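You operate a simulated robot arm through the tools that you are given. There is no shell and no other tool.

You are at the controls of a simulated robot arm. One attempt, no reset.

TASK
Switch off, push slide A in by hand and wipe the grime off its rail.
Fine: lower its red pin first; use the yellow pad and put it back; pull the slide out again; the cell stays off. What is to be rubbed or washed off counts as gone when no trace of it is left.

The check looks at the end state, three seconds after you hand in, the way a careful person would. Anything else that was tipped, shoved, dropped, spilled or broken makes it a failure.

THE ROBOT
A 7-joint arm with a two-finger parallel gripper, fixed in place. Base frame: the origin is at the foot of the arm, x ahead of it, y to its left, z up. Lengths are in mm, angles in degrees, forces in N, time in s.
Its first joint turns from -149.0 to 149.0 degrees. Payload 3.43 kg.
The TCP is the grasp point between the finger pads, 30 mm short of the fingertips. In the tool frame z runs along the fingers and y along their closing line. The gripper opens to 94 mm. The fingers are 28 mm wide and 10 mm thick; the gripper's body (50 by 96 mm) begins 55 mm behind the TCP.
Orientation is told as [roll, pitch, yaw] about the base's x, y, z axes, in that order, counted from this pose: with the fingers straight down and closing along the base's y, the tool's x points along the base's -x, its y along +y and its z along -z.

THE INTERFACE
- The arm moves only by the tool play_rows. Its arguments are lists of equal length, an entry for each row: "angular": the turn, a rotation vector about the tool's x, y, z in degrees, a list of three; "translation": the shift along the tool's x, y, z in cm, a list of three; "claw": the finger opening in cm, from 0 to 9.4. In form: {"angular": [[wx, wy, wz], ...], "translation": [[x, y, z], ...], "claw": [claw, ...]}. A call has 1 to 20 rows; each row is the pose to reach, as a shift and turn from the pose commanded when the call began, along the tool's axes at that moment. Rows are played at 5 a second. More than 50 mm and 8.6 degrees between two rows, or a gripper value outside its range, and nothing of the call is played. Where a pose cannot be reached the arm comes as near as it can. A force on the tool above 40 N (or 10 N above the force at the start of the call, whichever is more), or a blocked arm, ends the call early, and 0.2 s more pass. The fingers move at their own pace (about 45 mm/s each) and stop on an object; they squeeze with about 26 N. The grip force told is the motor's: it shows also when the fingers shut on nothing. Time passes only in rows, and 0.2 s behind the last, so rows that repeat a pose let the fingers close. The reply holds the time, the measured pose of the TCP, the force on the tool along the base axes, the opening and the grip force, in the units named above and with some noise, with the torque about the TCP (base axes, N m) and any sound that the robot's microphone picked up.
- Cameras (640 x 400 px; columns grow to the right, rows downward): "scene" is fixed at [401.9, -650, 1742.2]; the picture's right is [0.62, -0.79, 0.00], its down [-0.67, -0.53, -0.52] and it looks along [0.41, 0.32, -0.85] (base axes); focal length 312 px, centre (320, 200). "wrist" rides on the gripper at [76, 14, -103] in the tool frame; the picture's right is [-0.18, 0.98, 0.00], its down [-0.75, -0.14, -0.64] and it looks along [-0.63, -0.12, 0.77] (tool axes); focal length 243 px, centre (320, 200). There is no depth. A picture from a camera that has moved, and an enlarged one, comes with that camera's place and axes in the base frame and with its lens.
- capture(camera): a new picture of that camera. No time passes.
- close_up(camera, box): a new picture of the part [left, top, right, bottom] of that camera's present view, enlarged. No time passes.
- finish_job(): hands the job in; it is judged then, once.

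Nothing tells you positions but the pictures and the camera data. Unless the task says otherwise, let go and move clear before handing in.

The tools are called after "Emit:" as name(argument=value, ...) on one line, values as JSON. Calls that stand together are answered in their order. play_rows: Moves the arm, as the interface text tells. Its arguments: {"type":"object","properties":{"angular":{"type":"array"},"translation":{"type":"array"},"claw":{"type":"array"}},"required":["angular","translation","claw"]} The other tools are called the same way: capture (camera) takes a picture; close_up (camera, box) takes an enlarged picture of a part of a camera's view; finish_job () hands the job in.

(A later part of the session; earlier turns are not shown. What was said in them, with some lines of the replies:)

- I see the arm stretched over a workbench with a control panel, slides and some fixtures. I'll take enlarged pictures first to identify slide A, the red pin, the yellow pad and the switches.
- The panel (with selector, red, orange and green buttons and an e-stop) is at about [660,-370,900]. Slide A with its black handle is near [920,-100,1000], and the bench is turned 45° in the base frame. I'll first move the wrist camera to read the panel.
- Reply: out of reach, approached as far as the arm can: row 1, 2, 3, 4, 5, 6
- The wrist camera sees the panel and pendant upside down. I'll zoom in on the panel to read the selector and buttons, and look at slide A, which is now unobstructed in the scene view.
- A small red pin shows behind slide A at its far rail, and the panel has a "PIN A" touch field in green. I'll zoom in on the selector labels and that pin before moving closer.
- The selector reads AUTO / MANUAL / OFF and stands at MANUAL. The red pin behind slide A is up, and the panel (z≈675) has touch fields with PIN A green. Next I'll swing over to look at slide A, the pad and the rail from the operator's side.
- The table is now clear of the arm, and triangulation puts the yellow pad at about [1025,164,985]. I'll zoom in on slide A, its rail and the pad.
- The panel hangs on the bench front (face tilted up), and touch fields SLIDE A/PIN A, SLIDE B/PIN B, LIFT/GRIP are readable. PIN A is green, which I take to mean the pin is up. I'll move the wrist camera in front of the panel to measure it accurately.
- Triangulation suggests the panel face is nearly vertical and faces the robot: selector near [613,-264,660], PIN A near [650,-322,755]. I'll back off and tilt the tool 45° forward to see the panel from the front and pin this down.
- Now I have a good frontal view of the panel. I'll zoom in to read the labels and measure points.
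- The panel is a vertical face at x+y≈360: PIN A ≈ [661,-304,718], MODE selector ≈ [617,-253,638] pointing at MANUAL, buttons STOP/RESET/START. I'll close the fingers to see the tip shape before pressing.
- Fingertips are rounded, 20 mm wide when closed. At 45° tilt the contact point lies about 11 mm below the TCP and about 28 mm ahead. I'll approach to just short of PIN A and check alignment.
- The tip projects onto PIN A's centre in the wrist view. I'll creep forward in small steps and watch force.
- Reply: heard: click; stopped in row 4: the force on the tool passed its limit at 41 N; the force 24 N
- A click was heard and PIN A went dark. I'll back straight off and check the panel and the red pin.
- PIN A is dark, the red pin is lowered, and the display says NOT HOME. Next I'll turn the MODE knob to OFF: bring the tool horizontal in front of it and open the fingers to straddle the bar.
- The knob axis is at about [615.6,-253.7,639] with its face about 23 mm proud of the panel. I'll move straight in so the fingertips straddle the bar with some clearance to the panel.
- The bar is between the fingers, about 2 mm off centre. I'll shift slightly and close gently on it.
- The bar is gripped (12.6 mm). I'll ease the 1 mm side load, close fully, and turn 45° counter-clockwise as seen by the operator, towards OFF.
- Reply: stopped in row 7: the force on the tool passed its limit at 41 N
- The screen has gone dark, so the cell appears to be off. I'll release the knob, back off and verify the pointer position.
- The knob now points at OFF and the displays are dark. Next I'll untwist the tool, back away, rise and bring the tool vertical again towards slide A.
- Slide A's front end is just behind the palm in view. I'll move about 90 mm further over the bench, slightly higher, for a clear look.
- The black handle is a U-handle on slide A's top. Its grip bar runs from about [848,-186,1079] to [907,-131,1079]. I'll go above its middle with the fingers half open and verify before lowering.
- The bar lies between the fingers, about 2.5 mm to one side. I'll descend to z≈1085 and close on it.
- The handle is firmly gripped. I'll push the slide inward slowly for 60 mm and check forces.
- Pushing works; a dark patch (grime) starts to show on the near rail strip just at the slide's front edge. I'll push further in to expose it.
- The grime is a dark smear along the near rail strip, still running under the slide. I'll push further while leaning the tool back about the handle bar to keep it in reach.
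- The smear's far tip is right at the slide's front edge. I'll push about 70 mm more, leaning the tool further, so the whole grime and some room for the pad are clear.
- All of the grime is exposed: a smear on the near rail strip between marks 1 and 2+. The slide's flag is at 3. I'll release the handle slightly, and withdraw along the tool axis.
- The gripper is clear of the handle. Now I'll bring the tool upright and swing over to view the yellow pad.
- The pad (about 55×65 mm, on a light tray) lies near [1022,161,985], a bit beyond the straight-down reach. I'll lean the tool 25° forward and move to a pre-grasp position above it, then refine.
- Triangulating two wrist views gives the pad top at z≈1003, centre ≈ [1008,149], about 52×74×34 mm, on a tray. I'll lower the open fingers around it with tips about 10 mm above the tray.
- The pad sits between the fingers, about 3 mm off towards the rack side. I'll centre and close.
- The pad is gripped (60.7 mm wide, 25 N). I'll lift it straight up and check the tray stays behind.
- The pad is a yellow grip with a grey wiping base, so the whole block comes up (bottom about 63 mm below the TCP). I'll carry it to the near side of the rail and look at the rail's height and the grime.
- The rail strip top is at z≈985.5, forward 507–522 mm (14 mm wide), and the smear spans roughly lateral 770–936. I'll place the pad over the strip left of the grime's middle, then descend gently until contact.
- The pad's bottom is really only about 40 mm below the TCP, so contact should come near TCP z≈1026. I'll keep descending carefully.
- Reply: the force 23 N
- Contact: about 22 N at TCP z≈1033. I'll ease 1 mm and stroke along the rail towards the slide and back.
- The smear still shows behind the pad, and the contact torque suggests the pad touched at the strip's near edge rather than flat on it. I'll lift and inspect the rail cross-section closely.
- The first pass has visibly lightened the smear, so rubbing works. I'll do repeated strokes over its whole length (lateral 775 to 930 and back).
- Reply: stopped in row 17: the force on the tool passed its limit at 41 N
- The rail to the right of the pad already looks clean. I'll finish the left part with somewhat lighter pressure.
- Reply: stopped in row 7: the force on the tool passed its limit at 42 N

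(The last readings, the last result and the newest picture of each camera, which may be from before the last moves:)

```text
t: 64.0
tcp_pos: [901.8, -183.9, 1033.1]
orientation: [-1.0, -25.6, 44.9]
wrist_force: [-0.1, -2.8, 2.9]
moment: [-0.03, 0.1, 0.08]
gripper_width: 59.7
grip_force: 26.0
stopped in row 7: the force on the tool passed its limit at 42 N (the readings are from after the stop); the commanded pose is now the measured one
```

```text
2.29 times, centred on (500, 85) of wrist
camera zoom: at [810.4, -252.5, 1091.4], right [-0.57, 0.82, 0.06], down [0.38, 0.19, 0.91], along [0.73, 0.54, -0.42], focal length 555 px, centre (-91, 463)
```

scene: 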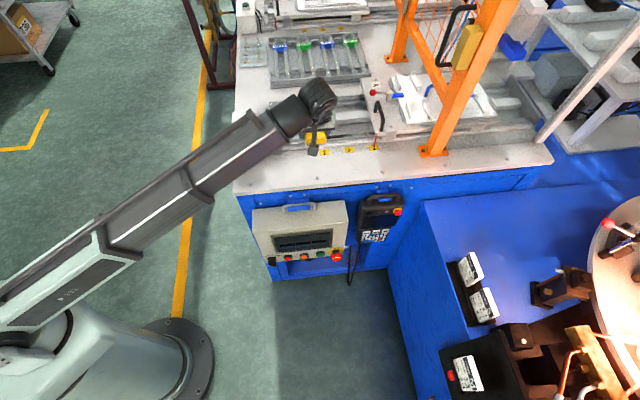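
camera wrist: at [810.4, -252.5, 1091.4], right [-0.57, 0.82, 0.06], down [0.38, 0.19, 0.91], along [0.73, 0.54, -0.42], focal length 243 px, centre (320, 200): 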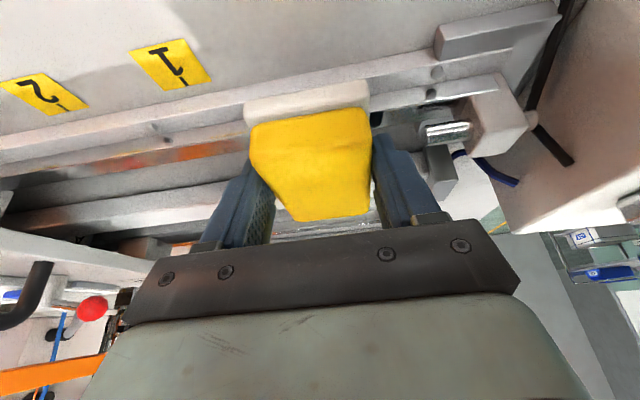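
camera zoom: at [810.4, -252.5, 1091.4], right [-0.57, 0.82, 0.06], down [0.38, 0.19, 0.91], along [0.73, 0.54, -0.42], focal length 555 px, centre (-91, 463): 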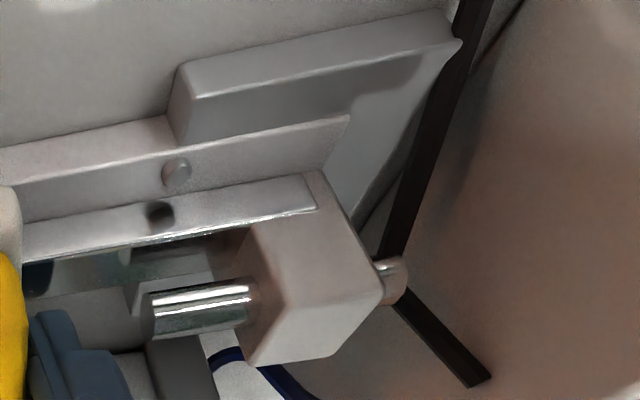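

The left-going stroke dug in and tipped the pad about 1°. I'll lift, level the tool again, and check the rail from the scene camera.

Emit:
play_rows(angular=[[0, 0, 0], [-0.5, 0.2, 0.25], [-1.08, 0.4, 0.51], [-1.08, 0.4, 0.51], [-1.08, 0.4, 0.51]], translation=[[-0.64, 0, -1.36], [-1.28, 0, -2.71], [-2.13, 0, -4.52], [-2.13, 2, -4.52], [-2.13, 3.5, -4.52]], claw=[4.2, 4.2, 4.2, 4.2, 4.2])

Emit:
close_up(camera="scene", box=[260, 90, 400, 165])

Emit:
close_up(camera="scene", box=[290, 115, 370, 155])

Emit:
capture(camera="wrist")

Emit:
close_up(camera="wrist", box=[0, 50, 260, 180])

```text
t: 65.2
tcp_pos: [874.7, -158.9, 1081.7]
orientation: [0.4, -25.1, 44.3]
wrist_force: [0.2, -0.1, -0.7]
moment: [-0.01, 0.03, 0.0]
gripper_width: 59.6
grip_force: 25.6
```

```text
4.57 times, centred on (330, 128) of scene
camera zoom: at [401.9, -650.0, 1742.2], right [0.62, -0.79, 0.0], down [-0.67, -0.53, -0.52], along [0.41, 0.32, -0.85], focal length 1428 px, centre (274, 531)
```

zoom: 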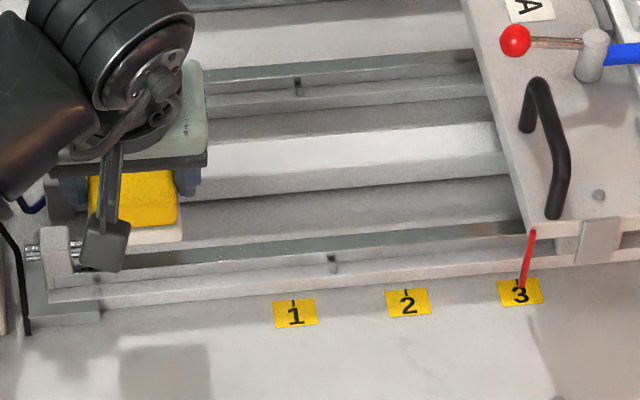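

```text
8.00 times, centred on (330, 135) of scene
camera zoom: at [401.9, -650.0, 1742.2], right [0.62, -0.79, 0.0], down [-0.67, -0.53, -0.52], along [0.41, 0.32, -0.85], focal length 2498 px, centre (240, 720)
```

zoom: 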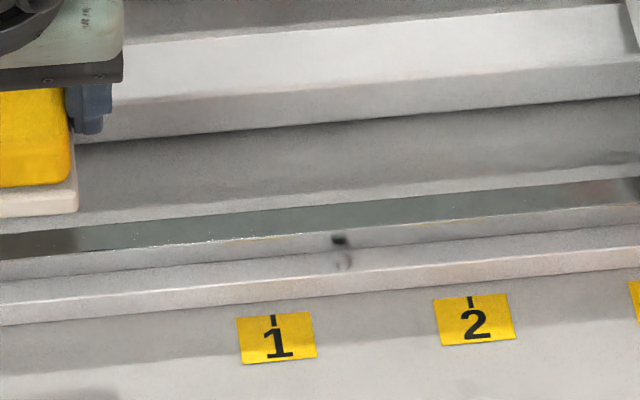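

```text
taken
camera wrist: at [785.8, -228.6, 1141.6], right [-0.57, 0.82, 0.08], down [0.4, 0.18, 0.9], along [0.72, 0.55, -0.43], focal length 243 px, centre (320, 200)
```

wrist: 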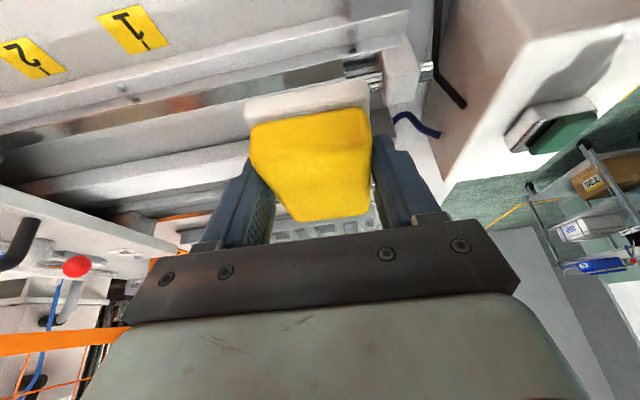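

```text
2.46 times, centred on (130, 115) of wrist
camera zoom: at [785.8, -228.6, 1141.6], right [-0.57, 0.82, 0.08], down [0.4, 0.18, 0.9], along [0.72, 0.55, -0.43], focal length 597 px, centre (788, 409)
```

zoom: 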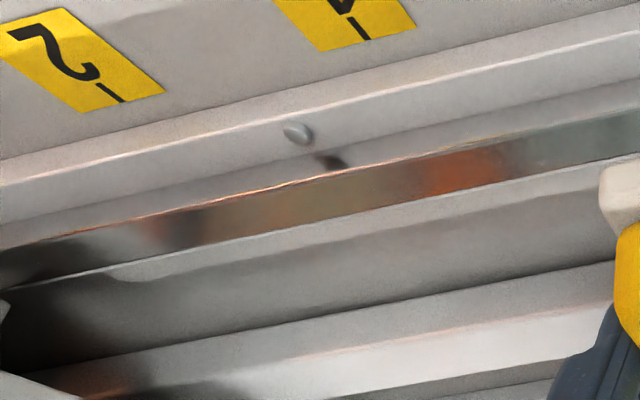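

The smear looks gone; what remains on the strip looks like reflections. I'll make one more confirming set of light strokes in the smooth direction, after checking contact force.

Emit:
play_rows(angular=[[-0.21, 0, -0.45], [-0.21, 0, -0.45], [-0.21, 0, -0.45], [-0.21, 0, -0.45]], translation=[[0, -3.6, 0], [1.79, -3.6, 3.8], [2.04, -3.6, 4.34], [2.13, -3.6, 4.52]], claw=[4.2, 4.2, 4.2, 4.2])

```text
t: 66.2
tcp_pos: [901.6, -184.4, 1031.4]
orientation: [0.4, -25.3, 44.8]
wrist_force: [0.2, -0.2, -0.2]
moment: [-0.03, 0.01, -0.03]
gripper_width: 59.7
grip_force: 26.3
```

Emit:
play_rows(angular=[[0, 0, 0], [0, 0, 0], [0, 0, 0]], translation=[[0.043, 0, 0.09], [0.085, 0, 0.18], [0.107, 0, 0.226]], claw=[4.2, 4.2, 4.2])

```text
t: 67.0
tcp_pos: [899.7, -183.9, 1031.8]
orientation: [0.2, -25.4, 44.8]
wrist_force: [2.9, 0.3, 35.7]
moment: [-0.18, -0.15, -0.01]
gripper_width: 59.5
grip_force: 26.4
```

Emit:
play_rows(angular=[[0, 0, 0], [0, 0, 0], [0, 0, 0], [0, 0, 0], [0, 0, 0], [0, 0, 0], [0, 0, 0], [0, 0, 0], [0, 0, 0], [0, 0, 0], [0, 0, 0]], translation=[[-0.085, 0, -0.18], [-0.085, -0.8, -0.18], [-0.085, -2.5, -0.18], [-0.085, -4.2, -0.18], [-0.085, -5.9, -0.18], [-0.085, -7.6, -0.18], [-0.085, -9.3, -0.18], [-0.085, -11, -0.18], [-0.085, -12.7, -0.18], [-0.085, -14.6, -0.18], [-0.085, -16.6, -0.18]], claw=[4.2, 4.2, 4.2, 4.2, 4.2, 4.2, 4.2, 4.2, 4.2, 4.2, 4.2])

Emit:
capture(camera="wrist")

```text
t: 69.4
tcp_pos: [1017.8, -302.3, 1030.2]
orientation: [0.3, -25.2, 45.0]
wrist_force: [-12.1, 11.8, 27.0]
moment: [0.2, 0.31, -0.05]
gripper_width: 59.7
grip_force: 25.6
```

```text
taken
camera wrist: at [929.6, -372.7, 1091.2], right [-0.58, 0.81, 0.08], down [0.39, 0.19, 0.9], along [0.72, 0.55, -0.43], focal length 243 px, centre (320, 200)
```

wrist: 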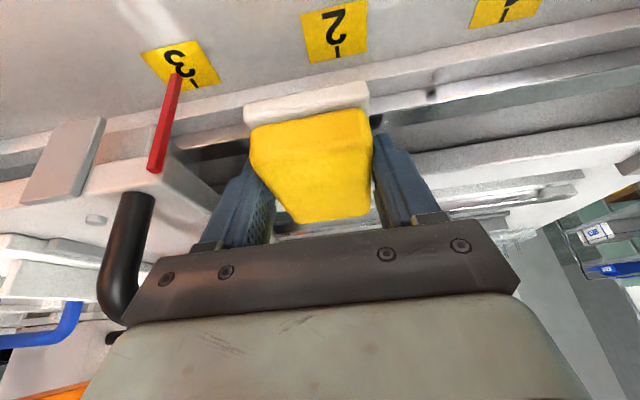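

Emit:
play_rows(angular=[[0, 0, 0], [0, 0, 0], [0, 0, 0], [0, 0, 0]], translation=[[-0.43, 0, -0.9], [-1.28, 0, -2.71], [-2.55, 0, -5.43], [-3.4, 0, -7.24]], claw=[4.2, 4.2, 4.2, 4.2])

Emit:
close_up(camera="wrist", box=[360, 20, 640, 130])

Emit:
capture(camera="wrist")

```text
t: 70.4
tcp_pos: [1017.4, -302.1, 1111.7]
orientation: [0.5, -25.2, 44.8]
wrist_force: [0.1, 0.3, -0.5]
moment: [-0.01, 0.0, -0.03]
gripper_width: 59.8
grip_force: 26.1
```

```text
2.29 times, centred on (500, 75) of wrist
camera zoom: at [928.1, -372.9, 1171.9], right [-0.58, 0.81, 0.08], down [0.39, 0.19, 0.9], along [0.72, 0.55, -0.43], focal length 555 px, centre (-91, 486)
```

zoom: 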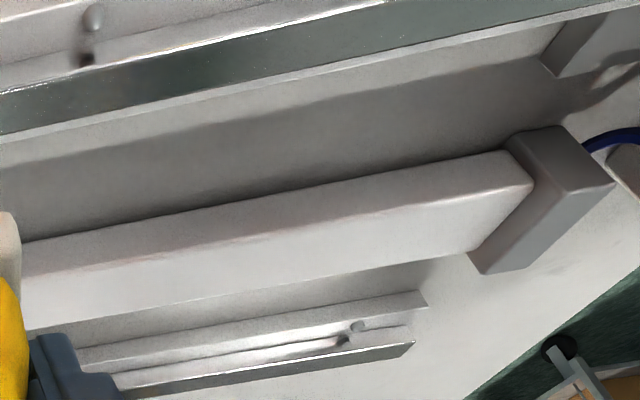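

```text
taken
camera wrist: at [928.1, -372.9, 1171.9], right [-0.58, 0.81, 0.08], down [0.39, 0.19, 0.9], along [0.72, 0.55, -0.43], focal length 243 px, centre (320, 200)
```

wrist: 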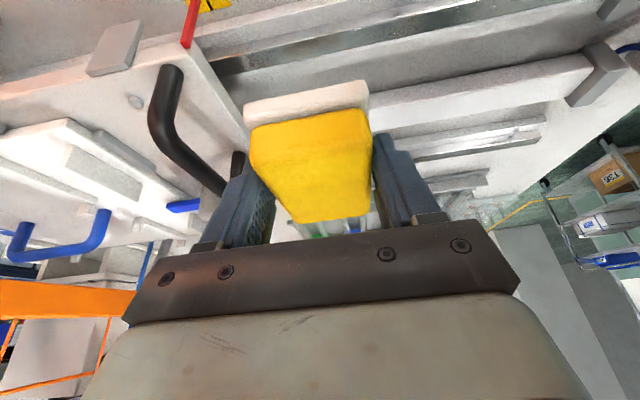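

The near rail strip looks clean along its exposed length. I'll carry the pad back above its place and check the rail unobstructed from the scene camera on arrival.

Emit:
play_rows(angular=[[0.1, 0, 0], [0.2, 0, 0], [0.3, 0, 0], [0.3, 0, 0], [0.3, 0, 0], [0.3, 0, 0], [0.3, 0, 0], [0.3, 0, 0], [0.3, 0, 0], [0.3, 0, 0], [0.3, 0, 0], [0.3, 0, 0]], translation=[[0, 4.32, -0.37], [0, 8.65, -0.74], [0.01, 12.97, -1.11], [0.01, 17.29, -1.48], [-3.29, 19.17, 0.63], [-6.58, 21.05, 2.73], [-9.88, 22.93, 4.84], [-13.18, 24.81, 6.94], [-16.47, 26.69, 9.05], [-19.77, 28.57, 11.15], [-23.06, 30.45, 13.26], [-26.36, 32.33, 15.36]], claw=[4.2, 4.2, 4.2, 4.2, 4.2, 4.2, 4.2, 4.2, 4.2, 4.2, 4.2, 4.2])

Emit:
capture(camera="wrist")

Emit:
close_up(camera="scene", box=[260, 90, 400, 165])

Emit:
close_up(camera="scene", box=[270, 125, 330, 155])

Emit:
close_up(camera="scene", box=[320, 120, 380, 150])

```text
t: 73.0
tcp_pos: [1006.3, 142.7, 1085.6]
orientation: [0.1, -25.1, 44.8]
wrist_force: [-0.1, 0.1, -0.4]
moment: [0.0, 0.01, -0.03]
gripper_width: 59.9
grip_force: 26.3
```

```text
taken
camera wrist: at [916.4, 72.7, 1145.0], right [-0.57, 0.81, 0.08], down [0.39, 0.19, 0.9], along [0.72, 0.55, -0.43], focal length 243 px, centre (320, 200)
```

wrist: 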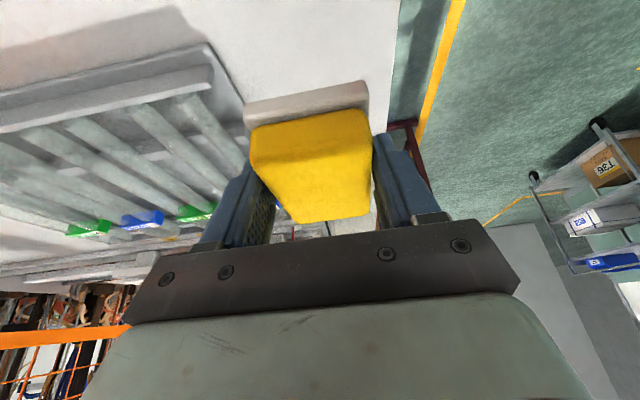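

```text
4.57 times, centred on (330, 128) of scene
camera zoom: at [401.9, -650.0, 1742.2], right [0.62, -0.79, 0.0], down [-0.67, -0.53, -0.52], along [0.41, 0.32, -0.85], focal length 1428 px, centre (274, 531)
```

zoom: 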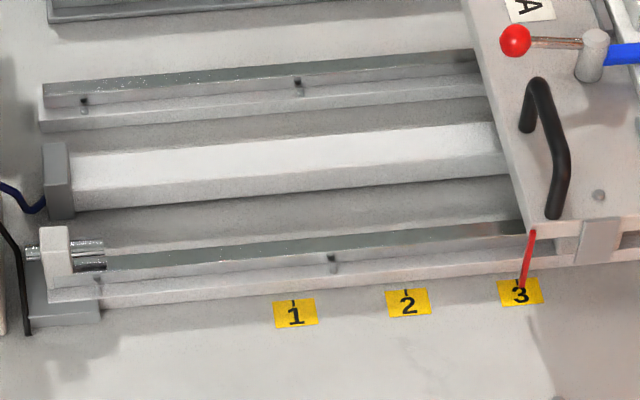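

```text
10.67 times, centred on (300, 140) of scene
camera zoom: at [401.9, -650.0, 1742.2], right [0.62, -0.79, 0.0], down [-0.67, -0.53, -0.52], along [0.41, 0.32, -0.85], focal length 3331 px, centre (533, 840)
```

zoom: 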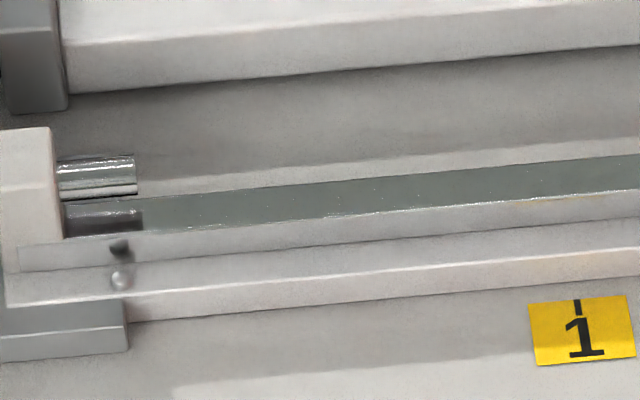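

```text
10.67 times, centred on (350, 135) of scene
camera zoom: at [401.9, -650.0, 1742.2], right [0.62, -0.79, 0.0], down [-0.67, -0.53, -0.52], along [0.41, 0.32, -0.85], focal length 3331 px, centre (0, 893)
```

zoom: 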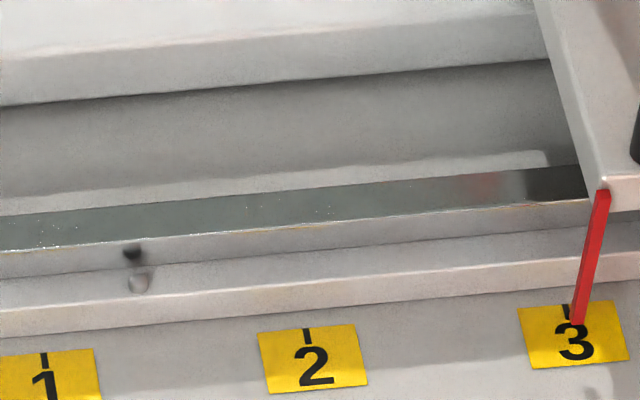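

The rail strip is spotless now. I'll lower the pad to its original place, feeling for the table.

Emit:
play_rows(angular=[[0, 0, 0], [0, 0, 0], [0, 0, 0], [0, 0, 0], [0, 0, 0]], translation=[[0.85, 0, 1.81], [1.7, 0, 3.62], [2.34, 0, 4.98], [2.77, 0, 5.88], [3.02, 0, 6.42]], claw=[4.2, 4.2, 4.2, 4.2, 4.2])

Emit:
close_up(camera="scene", box=[222, 40, 302, 100])

Emit:
capture(camera="wrist")

```text
t: 74.2
tcp_pos: [1005.6, 144.1, 1012.5]
orientation: [0.1, -25.2, 44.7]
wrist_force: [-0.8, 0.3, -0.1]
moment: [-0.03, 0.01, -0.02]
gripper_width: 59.7
grip_force: 26.1
```

```text
6.67 times, centred on (262, 70) of scene
camera zoom: at [401.9, -650.0, 1742.2], right [0.62, -0.79, 0.0], down [-0.67, -0.53, -0.52], along [0.41, 0.32, -0.85], focal length 2082 px, centre (707, 1067)
```

zoom: 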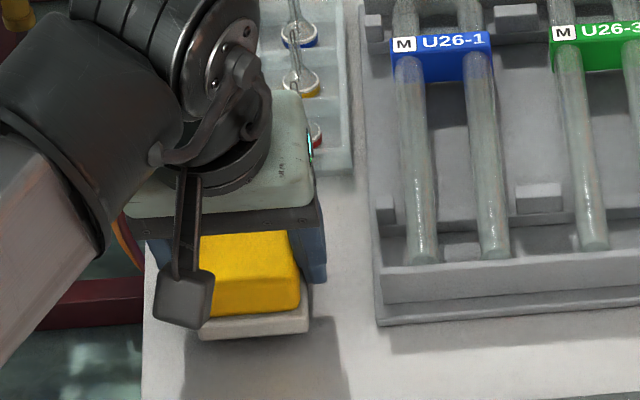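

```text
taken
camera wrist: at [915.9, 74.2, 1073.4], right [-0.57, 0.81, 0.08], down [0.39, 0.19, 0.9], along [0.72, 0.55, -0.43], focal length 243 px, centre (320, 200)
```

wrist: 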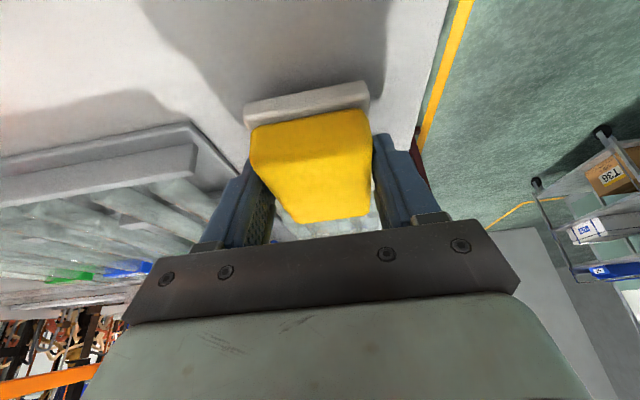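

Emit:
play_rows(angular=[[0, 0, 0], [0, 0, 0], [0, 0, 0], [0, 0, 0]], translation=[[0.043, 0, 0.09], [0.085, 0, 0.18], [0.149, 0, 0.317], [0.213, 0, 0.452]], claw=[4.2, 4.2, 4.2, 4.2])

```text
t: 75.2
tcp_pos: [1006.4, 142.8, 1007.9]
orientation: [0.1, -25.2, 44.9]
wrist_force: [0.4, -0.4, -0.6]
moment: [-0.02, -0.03, 0.02]
gripper_width: 59.5
grip_force: 25.9
```

Emit:
play_rows(angular=[[0, 0, 0], [0, 0, 0], [0, 0, 0]], translation=[[0.043, 0, 0.09], [0.085, 0, 0.18], [0.128, 0, 0.27]], claw=[4.2, 4.2, 4.2])

```text
t: 76.0
tcp_pos: [1005.4, 141.8, 1005.6]
orientation: [0.2, -25.1, 44.8]
wrist_force: [-0.7, 0.6, -0.5]
moment: [-0.02, 0.02, -0.01]
gripper_width: 59.6
grip_force: 26.0
```

Emit:
play_rows(angular=[[0, 0, 0], [0, 0, 0]], translation=[[0.043, 0, 0.09], [0.085, 0, 0.18]], claw=[4.2, 4.2])

Emit:
close_up(camera="scene", box=[222, 40, 302, 100])

```text
t: 76.6
tcp_pos: [1005.8, 142.5, 1005.3]
orientation: [0.1, -25.3, 44.8]
wrist_force: [3.1, 1.4, 10.1]
moment: [-0.13, 0.26, 0.03]
gripper_width: 59.7
grip_force: 26.2
```

```text
6.67 times, centred on (262, 70) of scene
camera zoom: at [401.9, -650.0, 1742.2], right [0.62, -0.79, 0.0], down [-0.67, -0.53, -0.52], along [0.41, 0.32, -0.85], focal length 2082 px, centre (707, 1067)
```

zoom: 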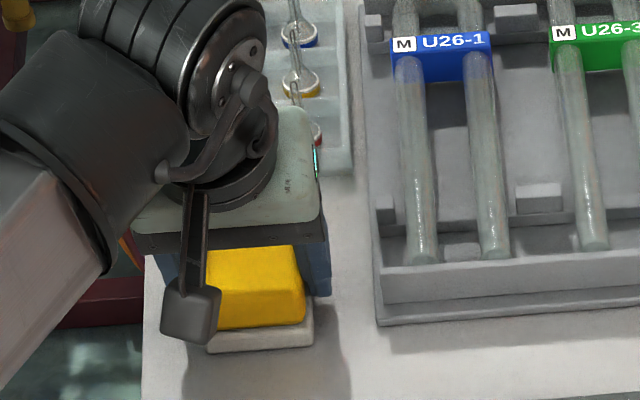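

The pad rests on the bench at its original spot (within a couple of mm). I'll open and withdraw upward.

Emit:
play_rows(angular=[[0, 0, 0], [0, 0, 0], [0, 0, 0], [0, 0, 0], [0, 0, 0], [0, 0, 0], [0, 0, 0]], translation=[[0, 0, 0], [0, 0, 0], [0, 0, 0], [0, 0, 0], [-1.28, 0, -2.71], [-2.98, 0, -6.33], [-2.5, 0, -9]], claw=[6.4, 7.2, 8, 8, 8, 8, 8])

Emit:
capture(camera="wrist")

Emit:
close_up(camera="scene", box=[232, 60, 282, 95])

```text
t: 78.2
tcp_pos: [995.0, 129.7, 1097.4]
orientation: [0.0, -25.1, 44.8]
wrist_force: [0.3, 0.1, 0.1]
moment: [-0.01, 0.03, 0.02]
gripper_width: 80.2
grip_force: 0.0
```

```text
taken
camera wrist: at [905.7, 59.6, 1156.8], right [-0.58, 0.81, 0.08], down [0.39, 0.19, 0.9], along [0.72, 0.55, -0.43], focal length 243 px, centre (320, 200)
```

wrist: 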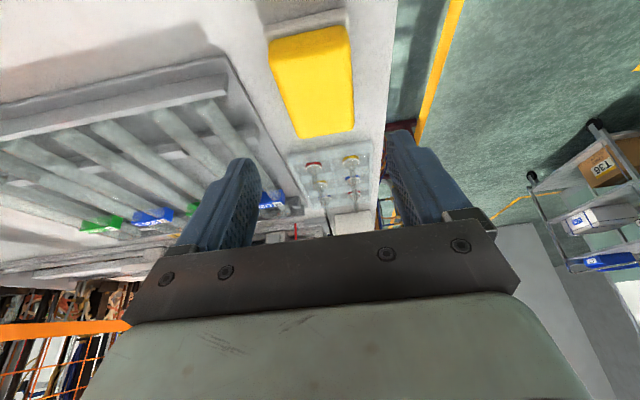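

```text
11.43 times, centred on (257, 78) of scene
camera zoom: at [401.9, -650.0, 1742.2], right [0.62, -0.79, 0.0], down [-0.67, -0.53, -0.52], along [0.41, 0.32, -0.85], focal length 3569 px, centre (1040, 1600)
```

zoom: 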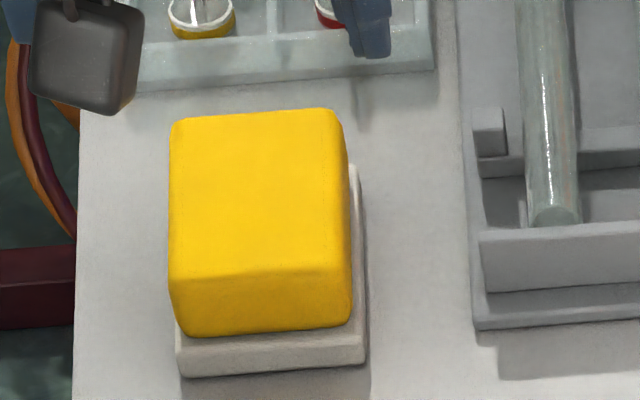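

The pad is back in place. Now I'll return upright and go back to slide A's handle to pull it out.

Emit:
play_rows(angular=[[0, 6.28, 0], [0, 12.55, 0], [0, 18.83, 0], [0, 25.1, 0], [0, 25.1, 0], [0, 25.1, 0], [0, 25.1, 0], [0, 25.1, 0], [0, 25.1, 0], [0, 25.1, 0], [0, 25.1, 0]], translation=[[1.56, 0.49, -2.2], [3.13, 0.98, -4.41], [4.69, 1.46, -6.62], [6.25, 1.95, -8.82], [9.03, -0.92, -10.28], [11.81, -3.78, -11.73], [14.59, -6.65, -13.19], [17.37, -9.52, -14.65], [20.16, -12.39, -16.11], [22.94, -15.25, -17.56], [25.72, -18.12, -19.02]], claw=[8, 8, 8, 7, 6, 5, 5, 5, 5, 5, 5])

Emit:
capture(camera="scene")

```text
t: 80.6
tcp_pos: [902.9, -217.7, 1161.5]
orientation: [0.0, 0.0, 44.9]
wrist_force: [-0.1, 0.9, 0.2]
moment: [0.01, -0.03, -0.04]
gripper_width: 49.8
grip_force: 0.0
```

```text
taken
```

scene: 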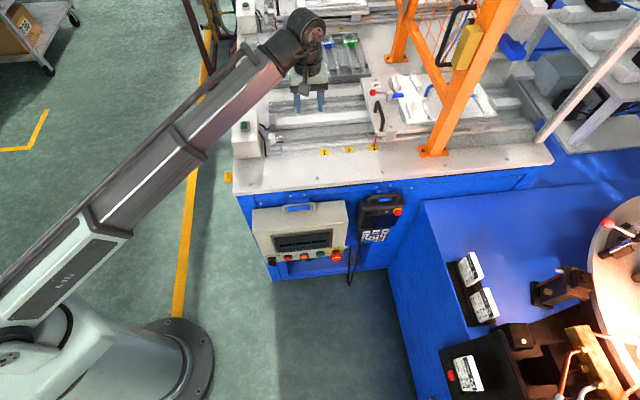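

Emit:
play_rows(angular=[[7.6, 0, 0], [15.2, 0, 0], [22.8, 0, 0], [30.4, 0, 0], [38, 0, 0]], translation=[[-0.51, -3.42, 0.37], [-1.02, -6.84, 0.74], [-1.53, -10.27, 1.1], [-2.04, -13.69, 1.47], [-2.55, -17.11, 1.84]], claw=[5, 5, 5, 5, 5])

Emit:
capture(camera="wrist")

Emit:
close_up(camera="scene", box=[280, 60, 460, 170])

```text
t: 81.8
tcp_pos: [1039.3, -321.8, 1139.8]
orientation: [-38.0, -0.1, 45.0]
wrist_force: [0.0, 0.1, 0.1]
moment: [-0.02, -0.04, 0.02]
gripper_width: 49.9
grip_force: 0.0
```

```text
taken
camera wrist: at [933.3, -322.9, 1211.7], right [-0.42, 0.68, -0.61], down [0.33, 0.73, 0.59], along [0.85, 0.05, -0.53], focal length 243 px, centre (320, 200)
```

wrist: 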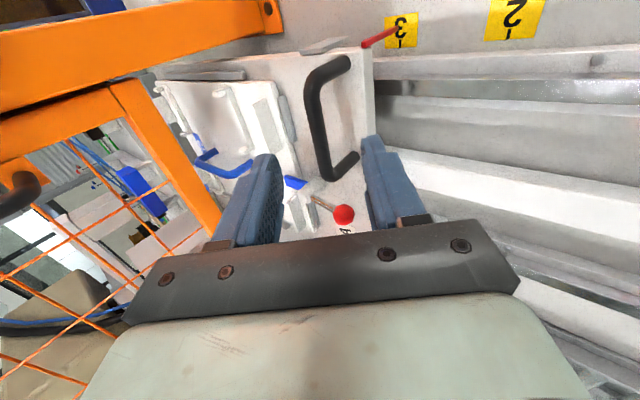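

```text
3.56 times, centred on (370, 115) of scene
camera zoom: at [401.9, -650.0, 1742.2], right [0.62, -0.79, 0.0], down [-0.67, -0.53, -0.52], along [0.41, 0.32, -0.85], focal length 1110 px, centre (142, 502)
```

zoom: 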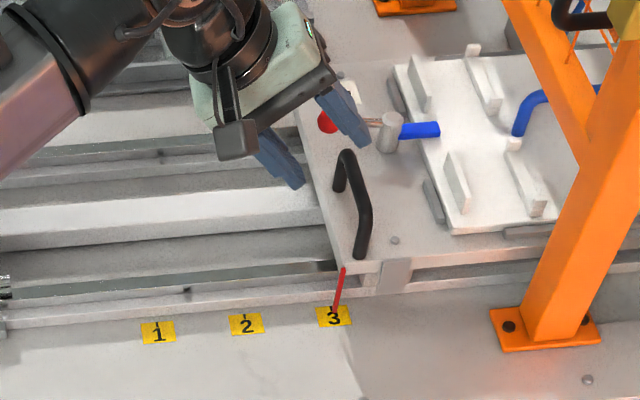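

Emit:
play_rows(angular=[[0, 0, 0], [0, 0, 0], [0, 0, 0], [0, 0, 0], [0, 0, 0]], translation=[[-0.2, -0.03, 2.2], [-0.47, -0.09, 4], [-0.47, -0.09, 5.5], [-0.47, -0.09, 6.6], [-0.47, -0.09, 7.18]], claw=[4.2, 3.8, 3.4, 3.1, 3])

Emit:
capture(camera="wrist")

Emit:
close_up(camera="scene", box=[330, 80, 410, 150])

```text
t: 83.0
tcp_pos: [1072.3, -350.9, 1082.0]
orientation: [-37.9, -0.1, 44.9]
wrist_force: [0.6, 0.2, -0.7]
moment: [0.01, 0.03, -0.01]
gripper_width: 29.9
grip_force: 0.0
```

```text
taken
camera wrist: at [966.9, -352.5, 1154.9], right [-0.42, 0.68, -0.6], down [0.33, 0.73, 0.59], along [0.85, 0.05, -0.53], focal length 243 px, centre (320, 200)
```

wrist: 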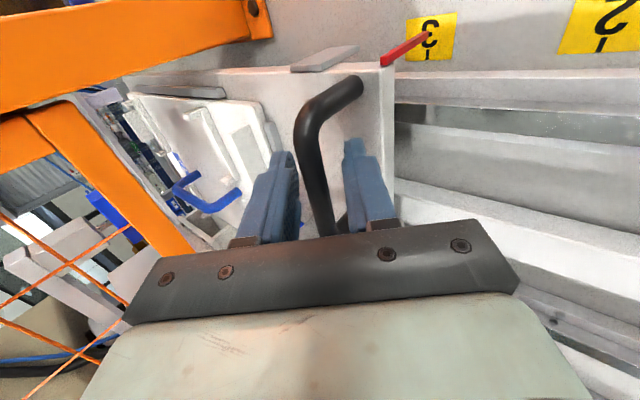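

```text
5.71 times, centred on (370, 115) of scene
camera zoom: at [401.9, -650.0, 1742.2], right [0.62, -0.79, 0.0], down [-0.67, -0.53, -0.52], along [0.41, 0.32, -0.85], focal length 1784 px, centre (34, 686)
```

zoom: 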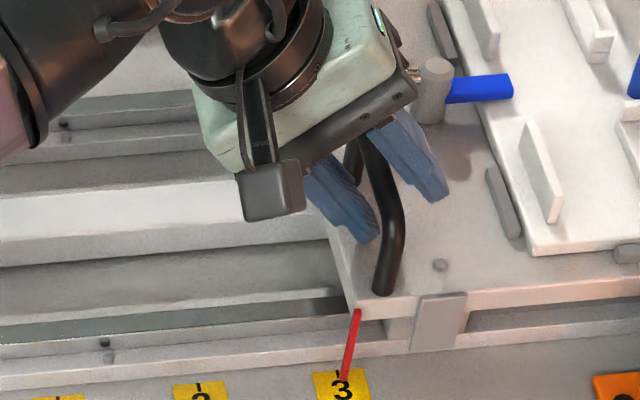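

Emit:
play_rows(angular=[[0, 0, 0], [0, 0, 0], [0, 0, 0]], translation=[[0, 0, 0], [0, 0, 0], [0, 0, 0]], claw=[1.8, 0.5, 0.5])

```text
t: 83.8
tcp_pos: [1072.9, -349.5, 1084.0]
orientation: [-38.1, 0.0, 44.9]
wrist_force: [1.3, -2.2, 3.5]
moment: [-0.3, 0.29, 0.88]
gripper_width: 16.4
grip_force: 44.7
```

The handle is gripped. I'll pull the slide outward steadily by 200 mm while bringing the tool upright.

Emit:
play_rows(angular=[[-2.4, 0, 0], [-4.8, 0, 0], [-7.1, 0, 0], [-9.5, 0, 0], [-11.9, 0, 0], [-14.3, 0, 0], [-16.6, 0, 0], [-19, 0, 0], [-21.4, 0, 0], [-23.8, 0, 0], [-26.1, 0, 0], [-28.5, 0, 0], [-30.9, 0, 0], [-33.3, 0, 0], [-35.6, 0, 0], [-38, 0, 0]], translation=[[0, 0.47, -0.37], [0, 1.42, -1.11], [0.01, 2.44, -1.91], [0.02, 3.47, -2.71], [0.03, 4.49, -3.51], [0.04, 5.52, -4.31], [0.05, 6.54, -5.11], [0.05, 7.56, -5.91], [0.06, 8.59, -6.71], [0.06, 9.61, -7.51], [0.07, 10.64, -8.31], [0.07, 11.66, -9.11], [0.08, 12.69, -9.91], [0.08, 13.71, -10.71], [0.08, 14.74, -11.51], [0.08, 15.76, -12.31]], claw=[0.5, 0.5, 0.5, 0.5, 0.5, 0.5, 0.5, 0.5, 0.5, 0.5, 0.5, 0.5, 0.5, 0.5, 0.5, 0.5])

Emit:
close_up(camera="scene", box=[230, 60, 440, 170])

```text
t: 87.2
tcp_pos: [930.0, -208.3, 1083.8]
orientation: [0.3, -0.1, 44.8]
wrist_force: [2.4, 3.7, -1.8]
moment: [-0.01, -0.16, 0.2]
gripper_width: 16.2
grip_force: 45.3
```

```text
3.05 times, centred on (335, 115) of scene
camera zoom: at [401.9, -650.0, 1742.2], right [0.62, -0.79, 0.0], down [-0.67, -0.53, -0.52], along [0.41, 0.32, -0.85], focal length 952 px, centre (274, 459)
```

zoom: 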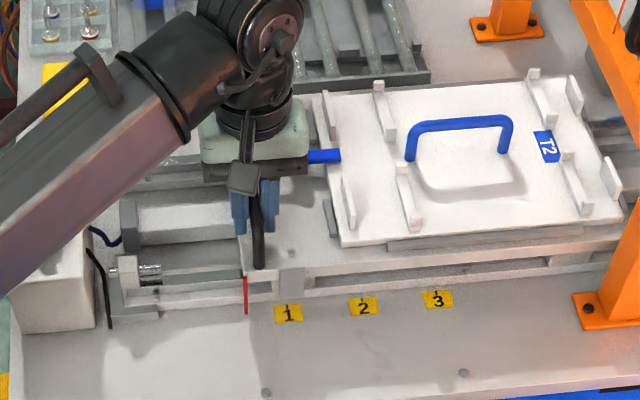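

Emit:
play_rows(angular=[[0, 0, 0], [0, 0, 0], [0, 0, 0], [0, 0, 0], [0, 0, 0], [0, 0, 0], [0, 0, 0]], translation=[[0.02, 0.6, 0], [0.03, 1.8, 0], [0.04, 3.1, 0], [0.05, 4.4, 0], [0.06, 5.6, 0], [0.06, 6.6, 0], [0.06, 7.1, 0]], claw=[0.5, 0.5, 0.5, 0.5, 0.5, 0.5, 0.5])

Emit:
close_up(camera="scene", box=[230, 70, 340, 160])

Emit:
close_up(camera="scene", box=[310, 70, 430, 160])

Emit:
close_up(camera="scene", box=[262, 120, 312, 155])

```text
t: 88.8
tcp_pos: [880.7, -158.2, 1083.9]
orientation: [0.1, 0.0, 44.8]
wrist_force: [2.7, 0.5, -6.4]
moment: [1.03, -0.94, 0.31]
gripper_width: 16.1
grip_force: 44.8
```

```text
4.44 times, centred on (285, 115) of scene
camera zoom: at [401.9, -650.0, 1742.2], right [0.62, -0.79, 0.0], down [-0.67, -0.53, -0.52], along [0.41, 0.32, -0.85], focal length 1388 px, centre (476, 578)
```

zoom: 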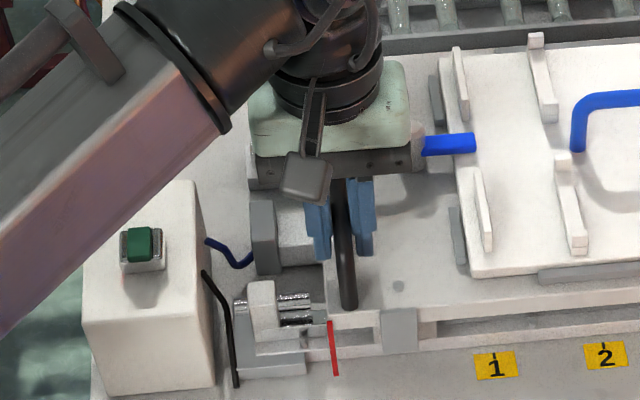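

```text
4.44 times, centred on (370, 115) of scene
camera zoom: at [401.9, -650.0, 1742.2], right [0.62, -0.79, 0.0], down [-0.67, -0.53, -0.52], along [0.41, 0.32, -0.85], focal length 1388 px, centre (98, 578)
```

zoom: 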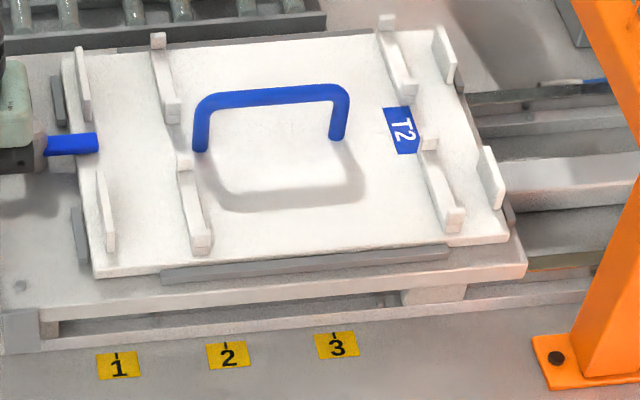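

```text
11.43 times, centred on (287, 138) of scene
camera zoom: at [401.9, -650.0, 1742.2], right [0.62, -0.79, 0.0], down [-0.67, -0.53, -0.52], along [0.41, 0.32, -0.85], focal length 3569 px, centre (697, 914)
```

zoom: 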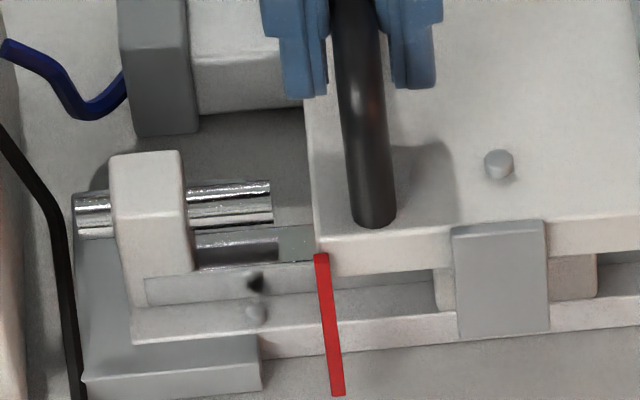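

The slide is about 5 mm short of its original position (comparing the flag and screw). I'll pull the last bit gently.

Emit:
play_rows(angular=[[0, 0, 0], [0, 0, 0], [0, 0, 0]], translation=[[0, 0.2, 0], [0, 0.4, 0], [0, 0.5, 0]], claw=[0.5, 0.5, 0.5])

Emit:
close_up(camera="scene", box=[262, 120, 312, 155])

```text
t: 89.6
tcp_pos: [877.5, -156.8, 1083.2]
orientation: [0.0, 0.0, 44.8]
wrist_force: [1.9, -2.1, -11.5]
moment: [0.61, -0.63, 0.26]
gripper_width: 16.0
grip_force: 44.9
```

```text
11.43 times, centred on (287, 138) of scene
camera zoom: at [401.9, -650.0, 1742.2], right [0.62, -0.79, 0.0], down [-0.67, -0.53, -0.52], along [0.41, 0.32, -0.85], focal length 3569 px, centre (697, 914)
```

zoom: 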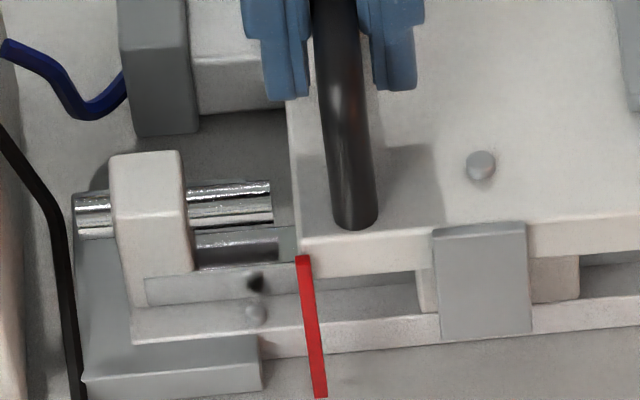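

The slide matches its original position exactly. I'll release the handle and rise clear.

Emit:
play_rows(angular=[[0, 0, 0], [0, 0, 0], [0, 0, 0], [0, 0, 0], [0, 0, 0], [0, 0, 0]], translation=[[0, 0, 0], [0, 0, 0], [0, 0, 0], [0, 0, -1.5], [0, 0, -4], [0, 0, -6.5]], claw=[2.5, 4, 5, 5, 5, 5])

Emit:
close_up(camera="scene", box=[262, 120, 312, 155])

Emit:
capture(camera="wrist")

```text
t: 91.0
tcp_pos: [877.9, -158.7, 1149.3]
orientation: [0.1, 0.0, 44.9]
wrist_force: [0.4, -0.2, 0.0]
moment: [-0.02, 0.01, -0.03]
gripper_width: 49.9
grip_force: 0.1
```

```text
11.43 times, centred on (287, 138) of scene
camera zoom: at [401.9, -650.0, 1742.2], right [0.62, -0.79, 0.0], down [-0.67, -0.53, -0.52], along [0.41, 0.32, -0.85], focal length 3569 px, centre (697, 914)
```

zoom: 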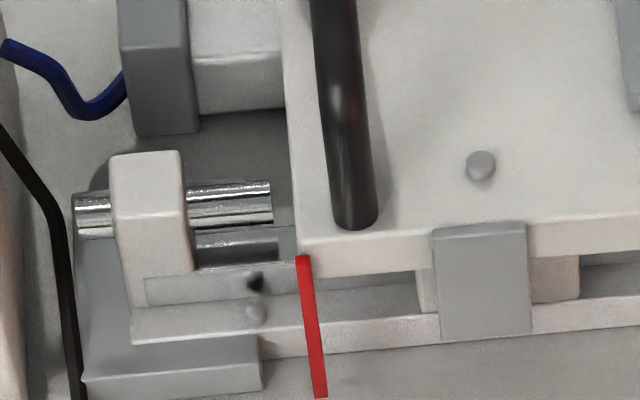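

```text
taken
camera wrist: at [814.0, -202.7, 1250.8], right [-0.56, 0.83, 0.0], down [0.63, 0.43, 0.64], along [0.53, 0.36, -0.77], focal length 243 px, centre (320, 200)
```

wrist: 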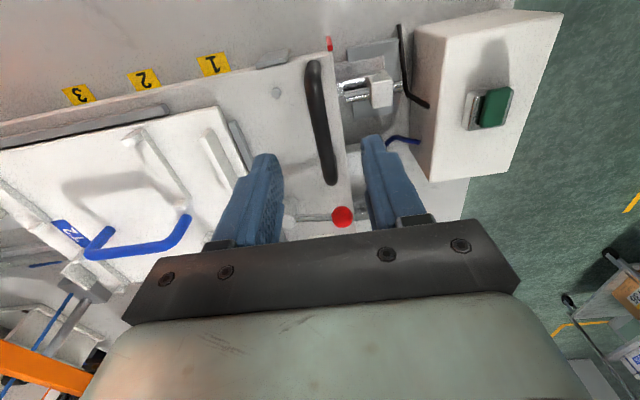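

Emit:
play_rows(angular=[[0, 0, 0], [0, 0, 0], [0, 0, 0], [0, 0, 0], [0, 0, 0]], translation=[[3.5, 0, 0], [7, 0, 1], [10.5, 0, 2], [14, 0, 3], [17.5, 0, 4]], claw=[5, 5, 5, 5, 5])

Emit:
capture(camera="scene")

Emit:
close_up(camera="scene", box=[310, 70, 430, 160])

Emit:
close_up(camera="scene", box=[220, 0, 420, 125])

Emit:
close_up(camera="scene", box=[245, 180, 425, 275])

Emit:
close_up(camera="scene", box=[385, 85, 435, 115])

```text
t: 92.2
tcp_pos: [750.1, -281.7, 1107.9]
orientation: [0.1, -0.1, 45.0]
wrist_force: [0.9, 0.3, 0.0]
moment: [0.0, 0.0, -0.01]
gripper_width: 50.1
grip_force: 0.0
```

```text
taken
```

scene: 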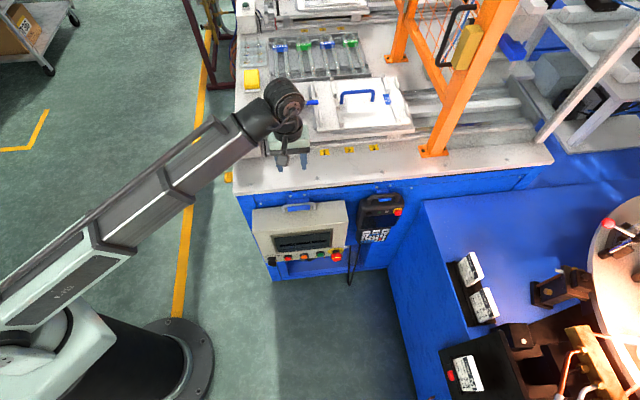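

```text
4.44 times, centred on (370, 115) of scene
camera zoom: at [401.9, -650.0, 1742.2], right [0.62, -0.79, 0.0], down [-0.67, -0.53, -0.52], along [0.41, 0.32, -0.85], focal length 1388 px, centre (98, 578)
```

zoom: 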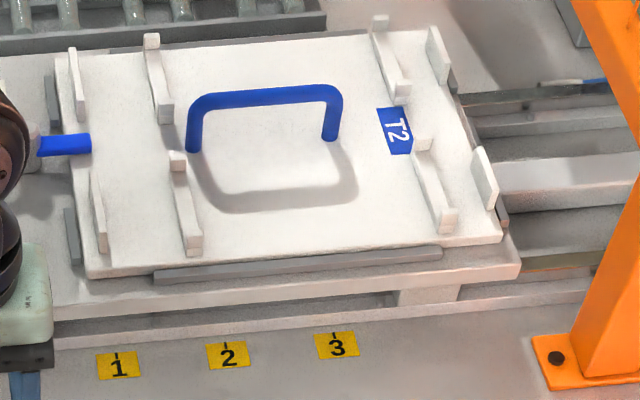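

```text
3.20 times, centred on (320, 62) of scene
camera zoom: at [401.9, -650.0, 1742.2], right [0.62, -0.79, 0.0], down [-0.67, -0.53, -0.52], along [0.41, 0.32, -0.85], focal length 999 px, centre (320, 640)
```

zoom: 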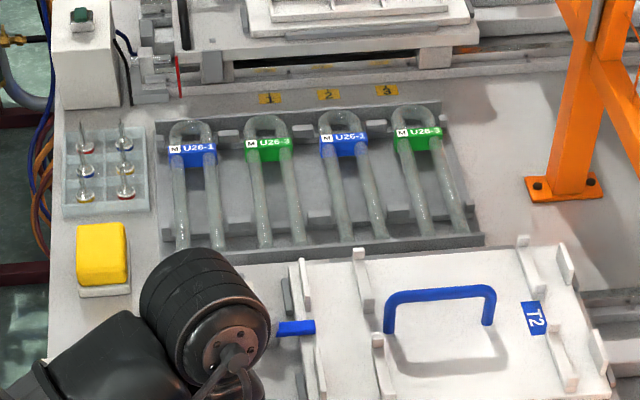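

```text
3.56 times, centred on (335, 228) of scene
camera zoom: at [401.9, -650.0, 1742.2], right [0.62, -0.79, 0.0], down [-0.67, -0.53, -0.52], along [0.41, 0.32, -0.85], focal length 1110 px, centre (267, 102)
```

zoom: 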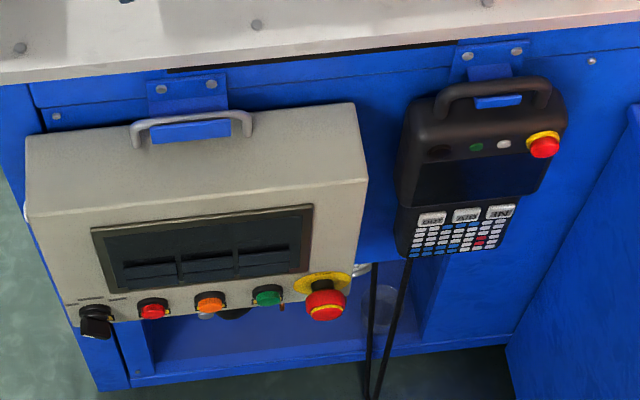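

```text
12.80 times, centred on (410, 100) of scene
camera zoom: at [401.9, -650.0, 1742.2], right [0.62, -0.79, 0.0], down [-0.67, -0.53, -0.52], along [0.41, 0.32, -0.85], focal length 3997 px, centre (-832, 1480)
```

zoom: 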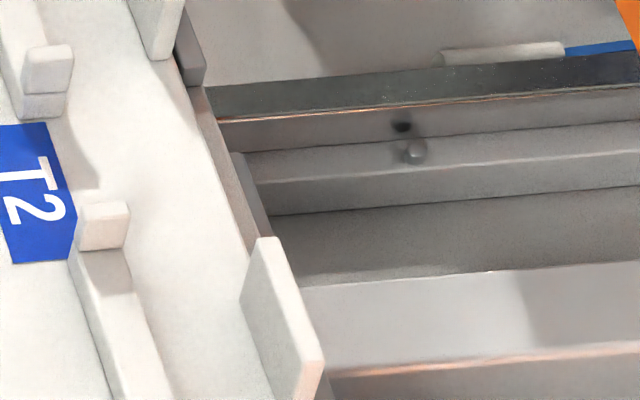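

Everything matches the start except the intended changes. One more check: the rail section behind the slide and the far rail, plus the lever, for any remaining trace.

Emit:
close_up(camera="scene", box=[400, 112, 450, 142])

Emit:
close_up(camera="scene", box=[440, 85, 540, 145])

Emit:
capture(camera="wrist")

```text
12.80 times, centred on (425, 127) of scene
camera zoom: at [401.9, -650.0, 1742.2], right [0.62, -0.79, 0.0], down [-0.67, -0.53, -0.52], along [0.41, 0.32, -0.85], focal length 3997 px, centre (-1024, 1134)
```

zoom: 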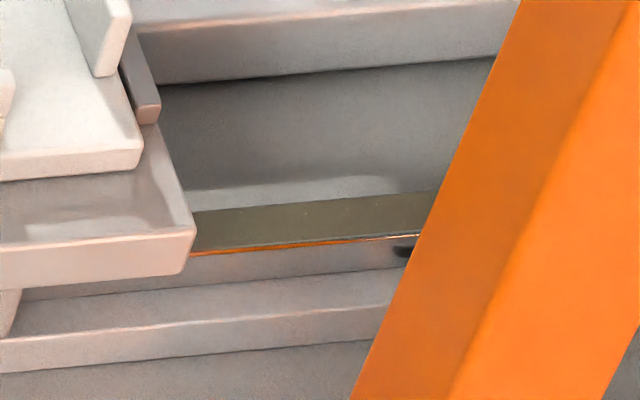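

```text
6.40 times, centred on (490, 115) of scene
camera zoom: at [401.9, -650.0, 1742.2], right [0.62, -0.79, 0.0], down [-0.67, -0.53, -0.52], along [0.41, 0.32, -0.85], focal length 1999 px, centre (-768, 744)
```

zoom: 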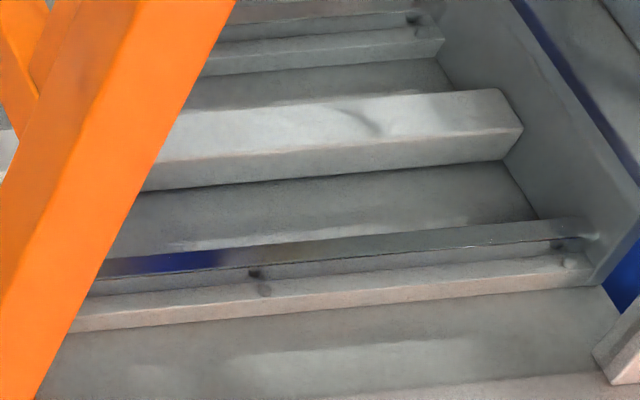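

```text
taken
camera wrist: at [687.2, -326.3, 1211.1], right [-0.56, 0.83, 0.0], down [0.63, 0.43, 0.64], along [0.53, 0.36, -0.77], focal length 243 px, centre (320, 200)
```

wrist: 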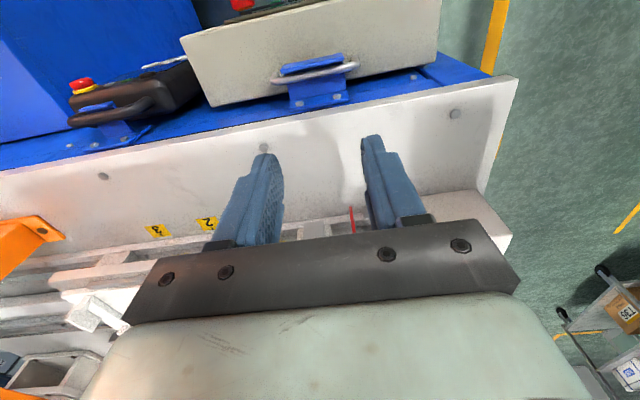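

The rear rail section shows only mirror reflections, with no grime. The selector is at OFF, the red pin is down, the slide is back out, the pad is in its place, and the gripper is empty and clear, so I'm handing in.

Emit:
finish_job()

```text
The job is handed in.
```

The job is handed in: the cell is off, slide A's rail is clean, and the slide is back out. I haven't seen the check's verdict.

- **Pin:** I pressed PIN A on the panel while it was still in MANUAL. The red pin went down and was still down at the end.
- **Switch-off:** the MODE selector points at OFF and both screens are dark.
- **Slide A:** I pushed it in by its black handle to mark 3, then pulled it back out by hand. Its flag and screw line up with the pictures taken at the start.
- **Rail:** the dark smear on the rail nearest the robot is gone. Close-up pictures showed no trace, only reflections. The far rail and the section behind the slide also looked clean.
- **Pad:** it is back on its spot, a few millimetres off and turned by about 2–3° from how it lay before.

During the wiping, two strokes stopped on the 40 N force limit. Nothing was knocked or shifted in the final pictures, and the gripper is empty and clear of the bench.
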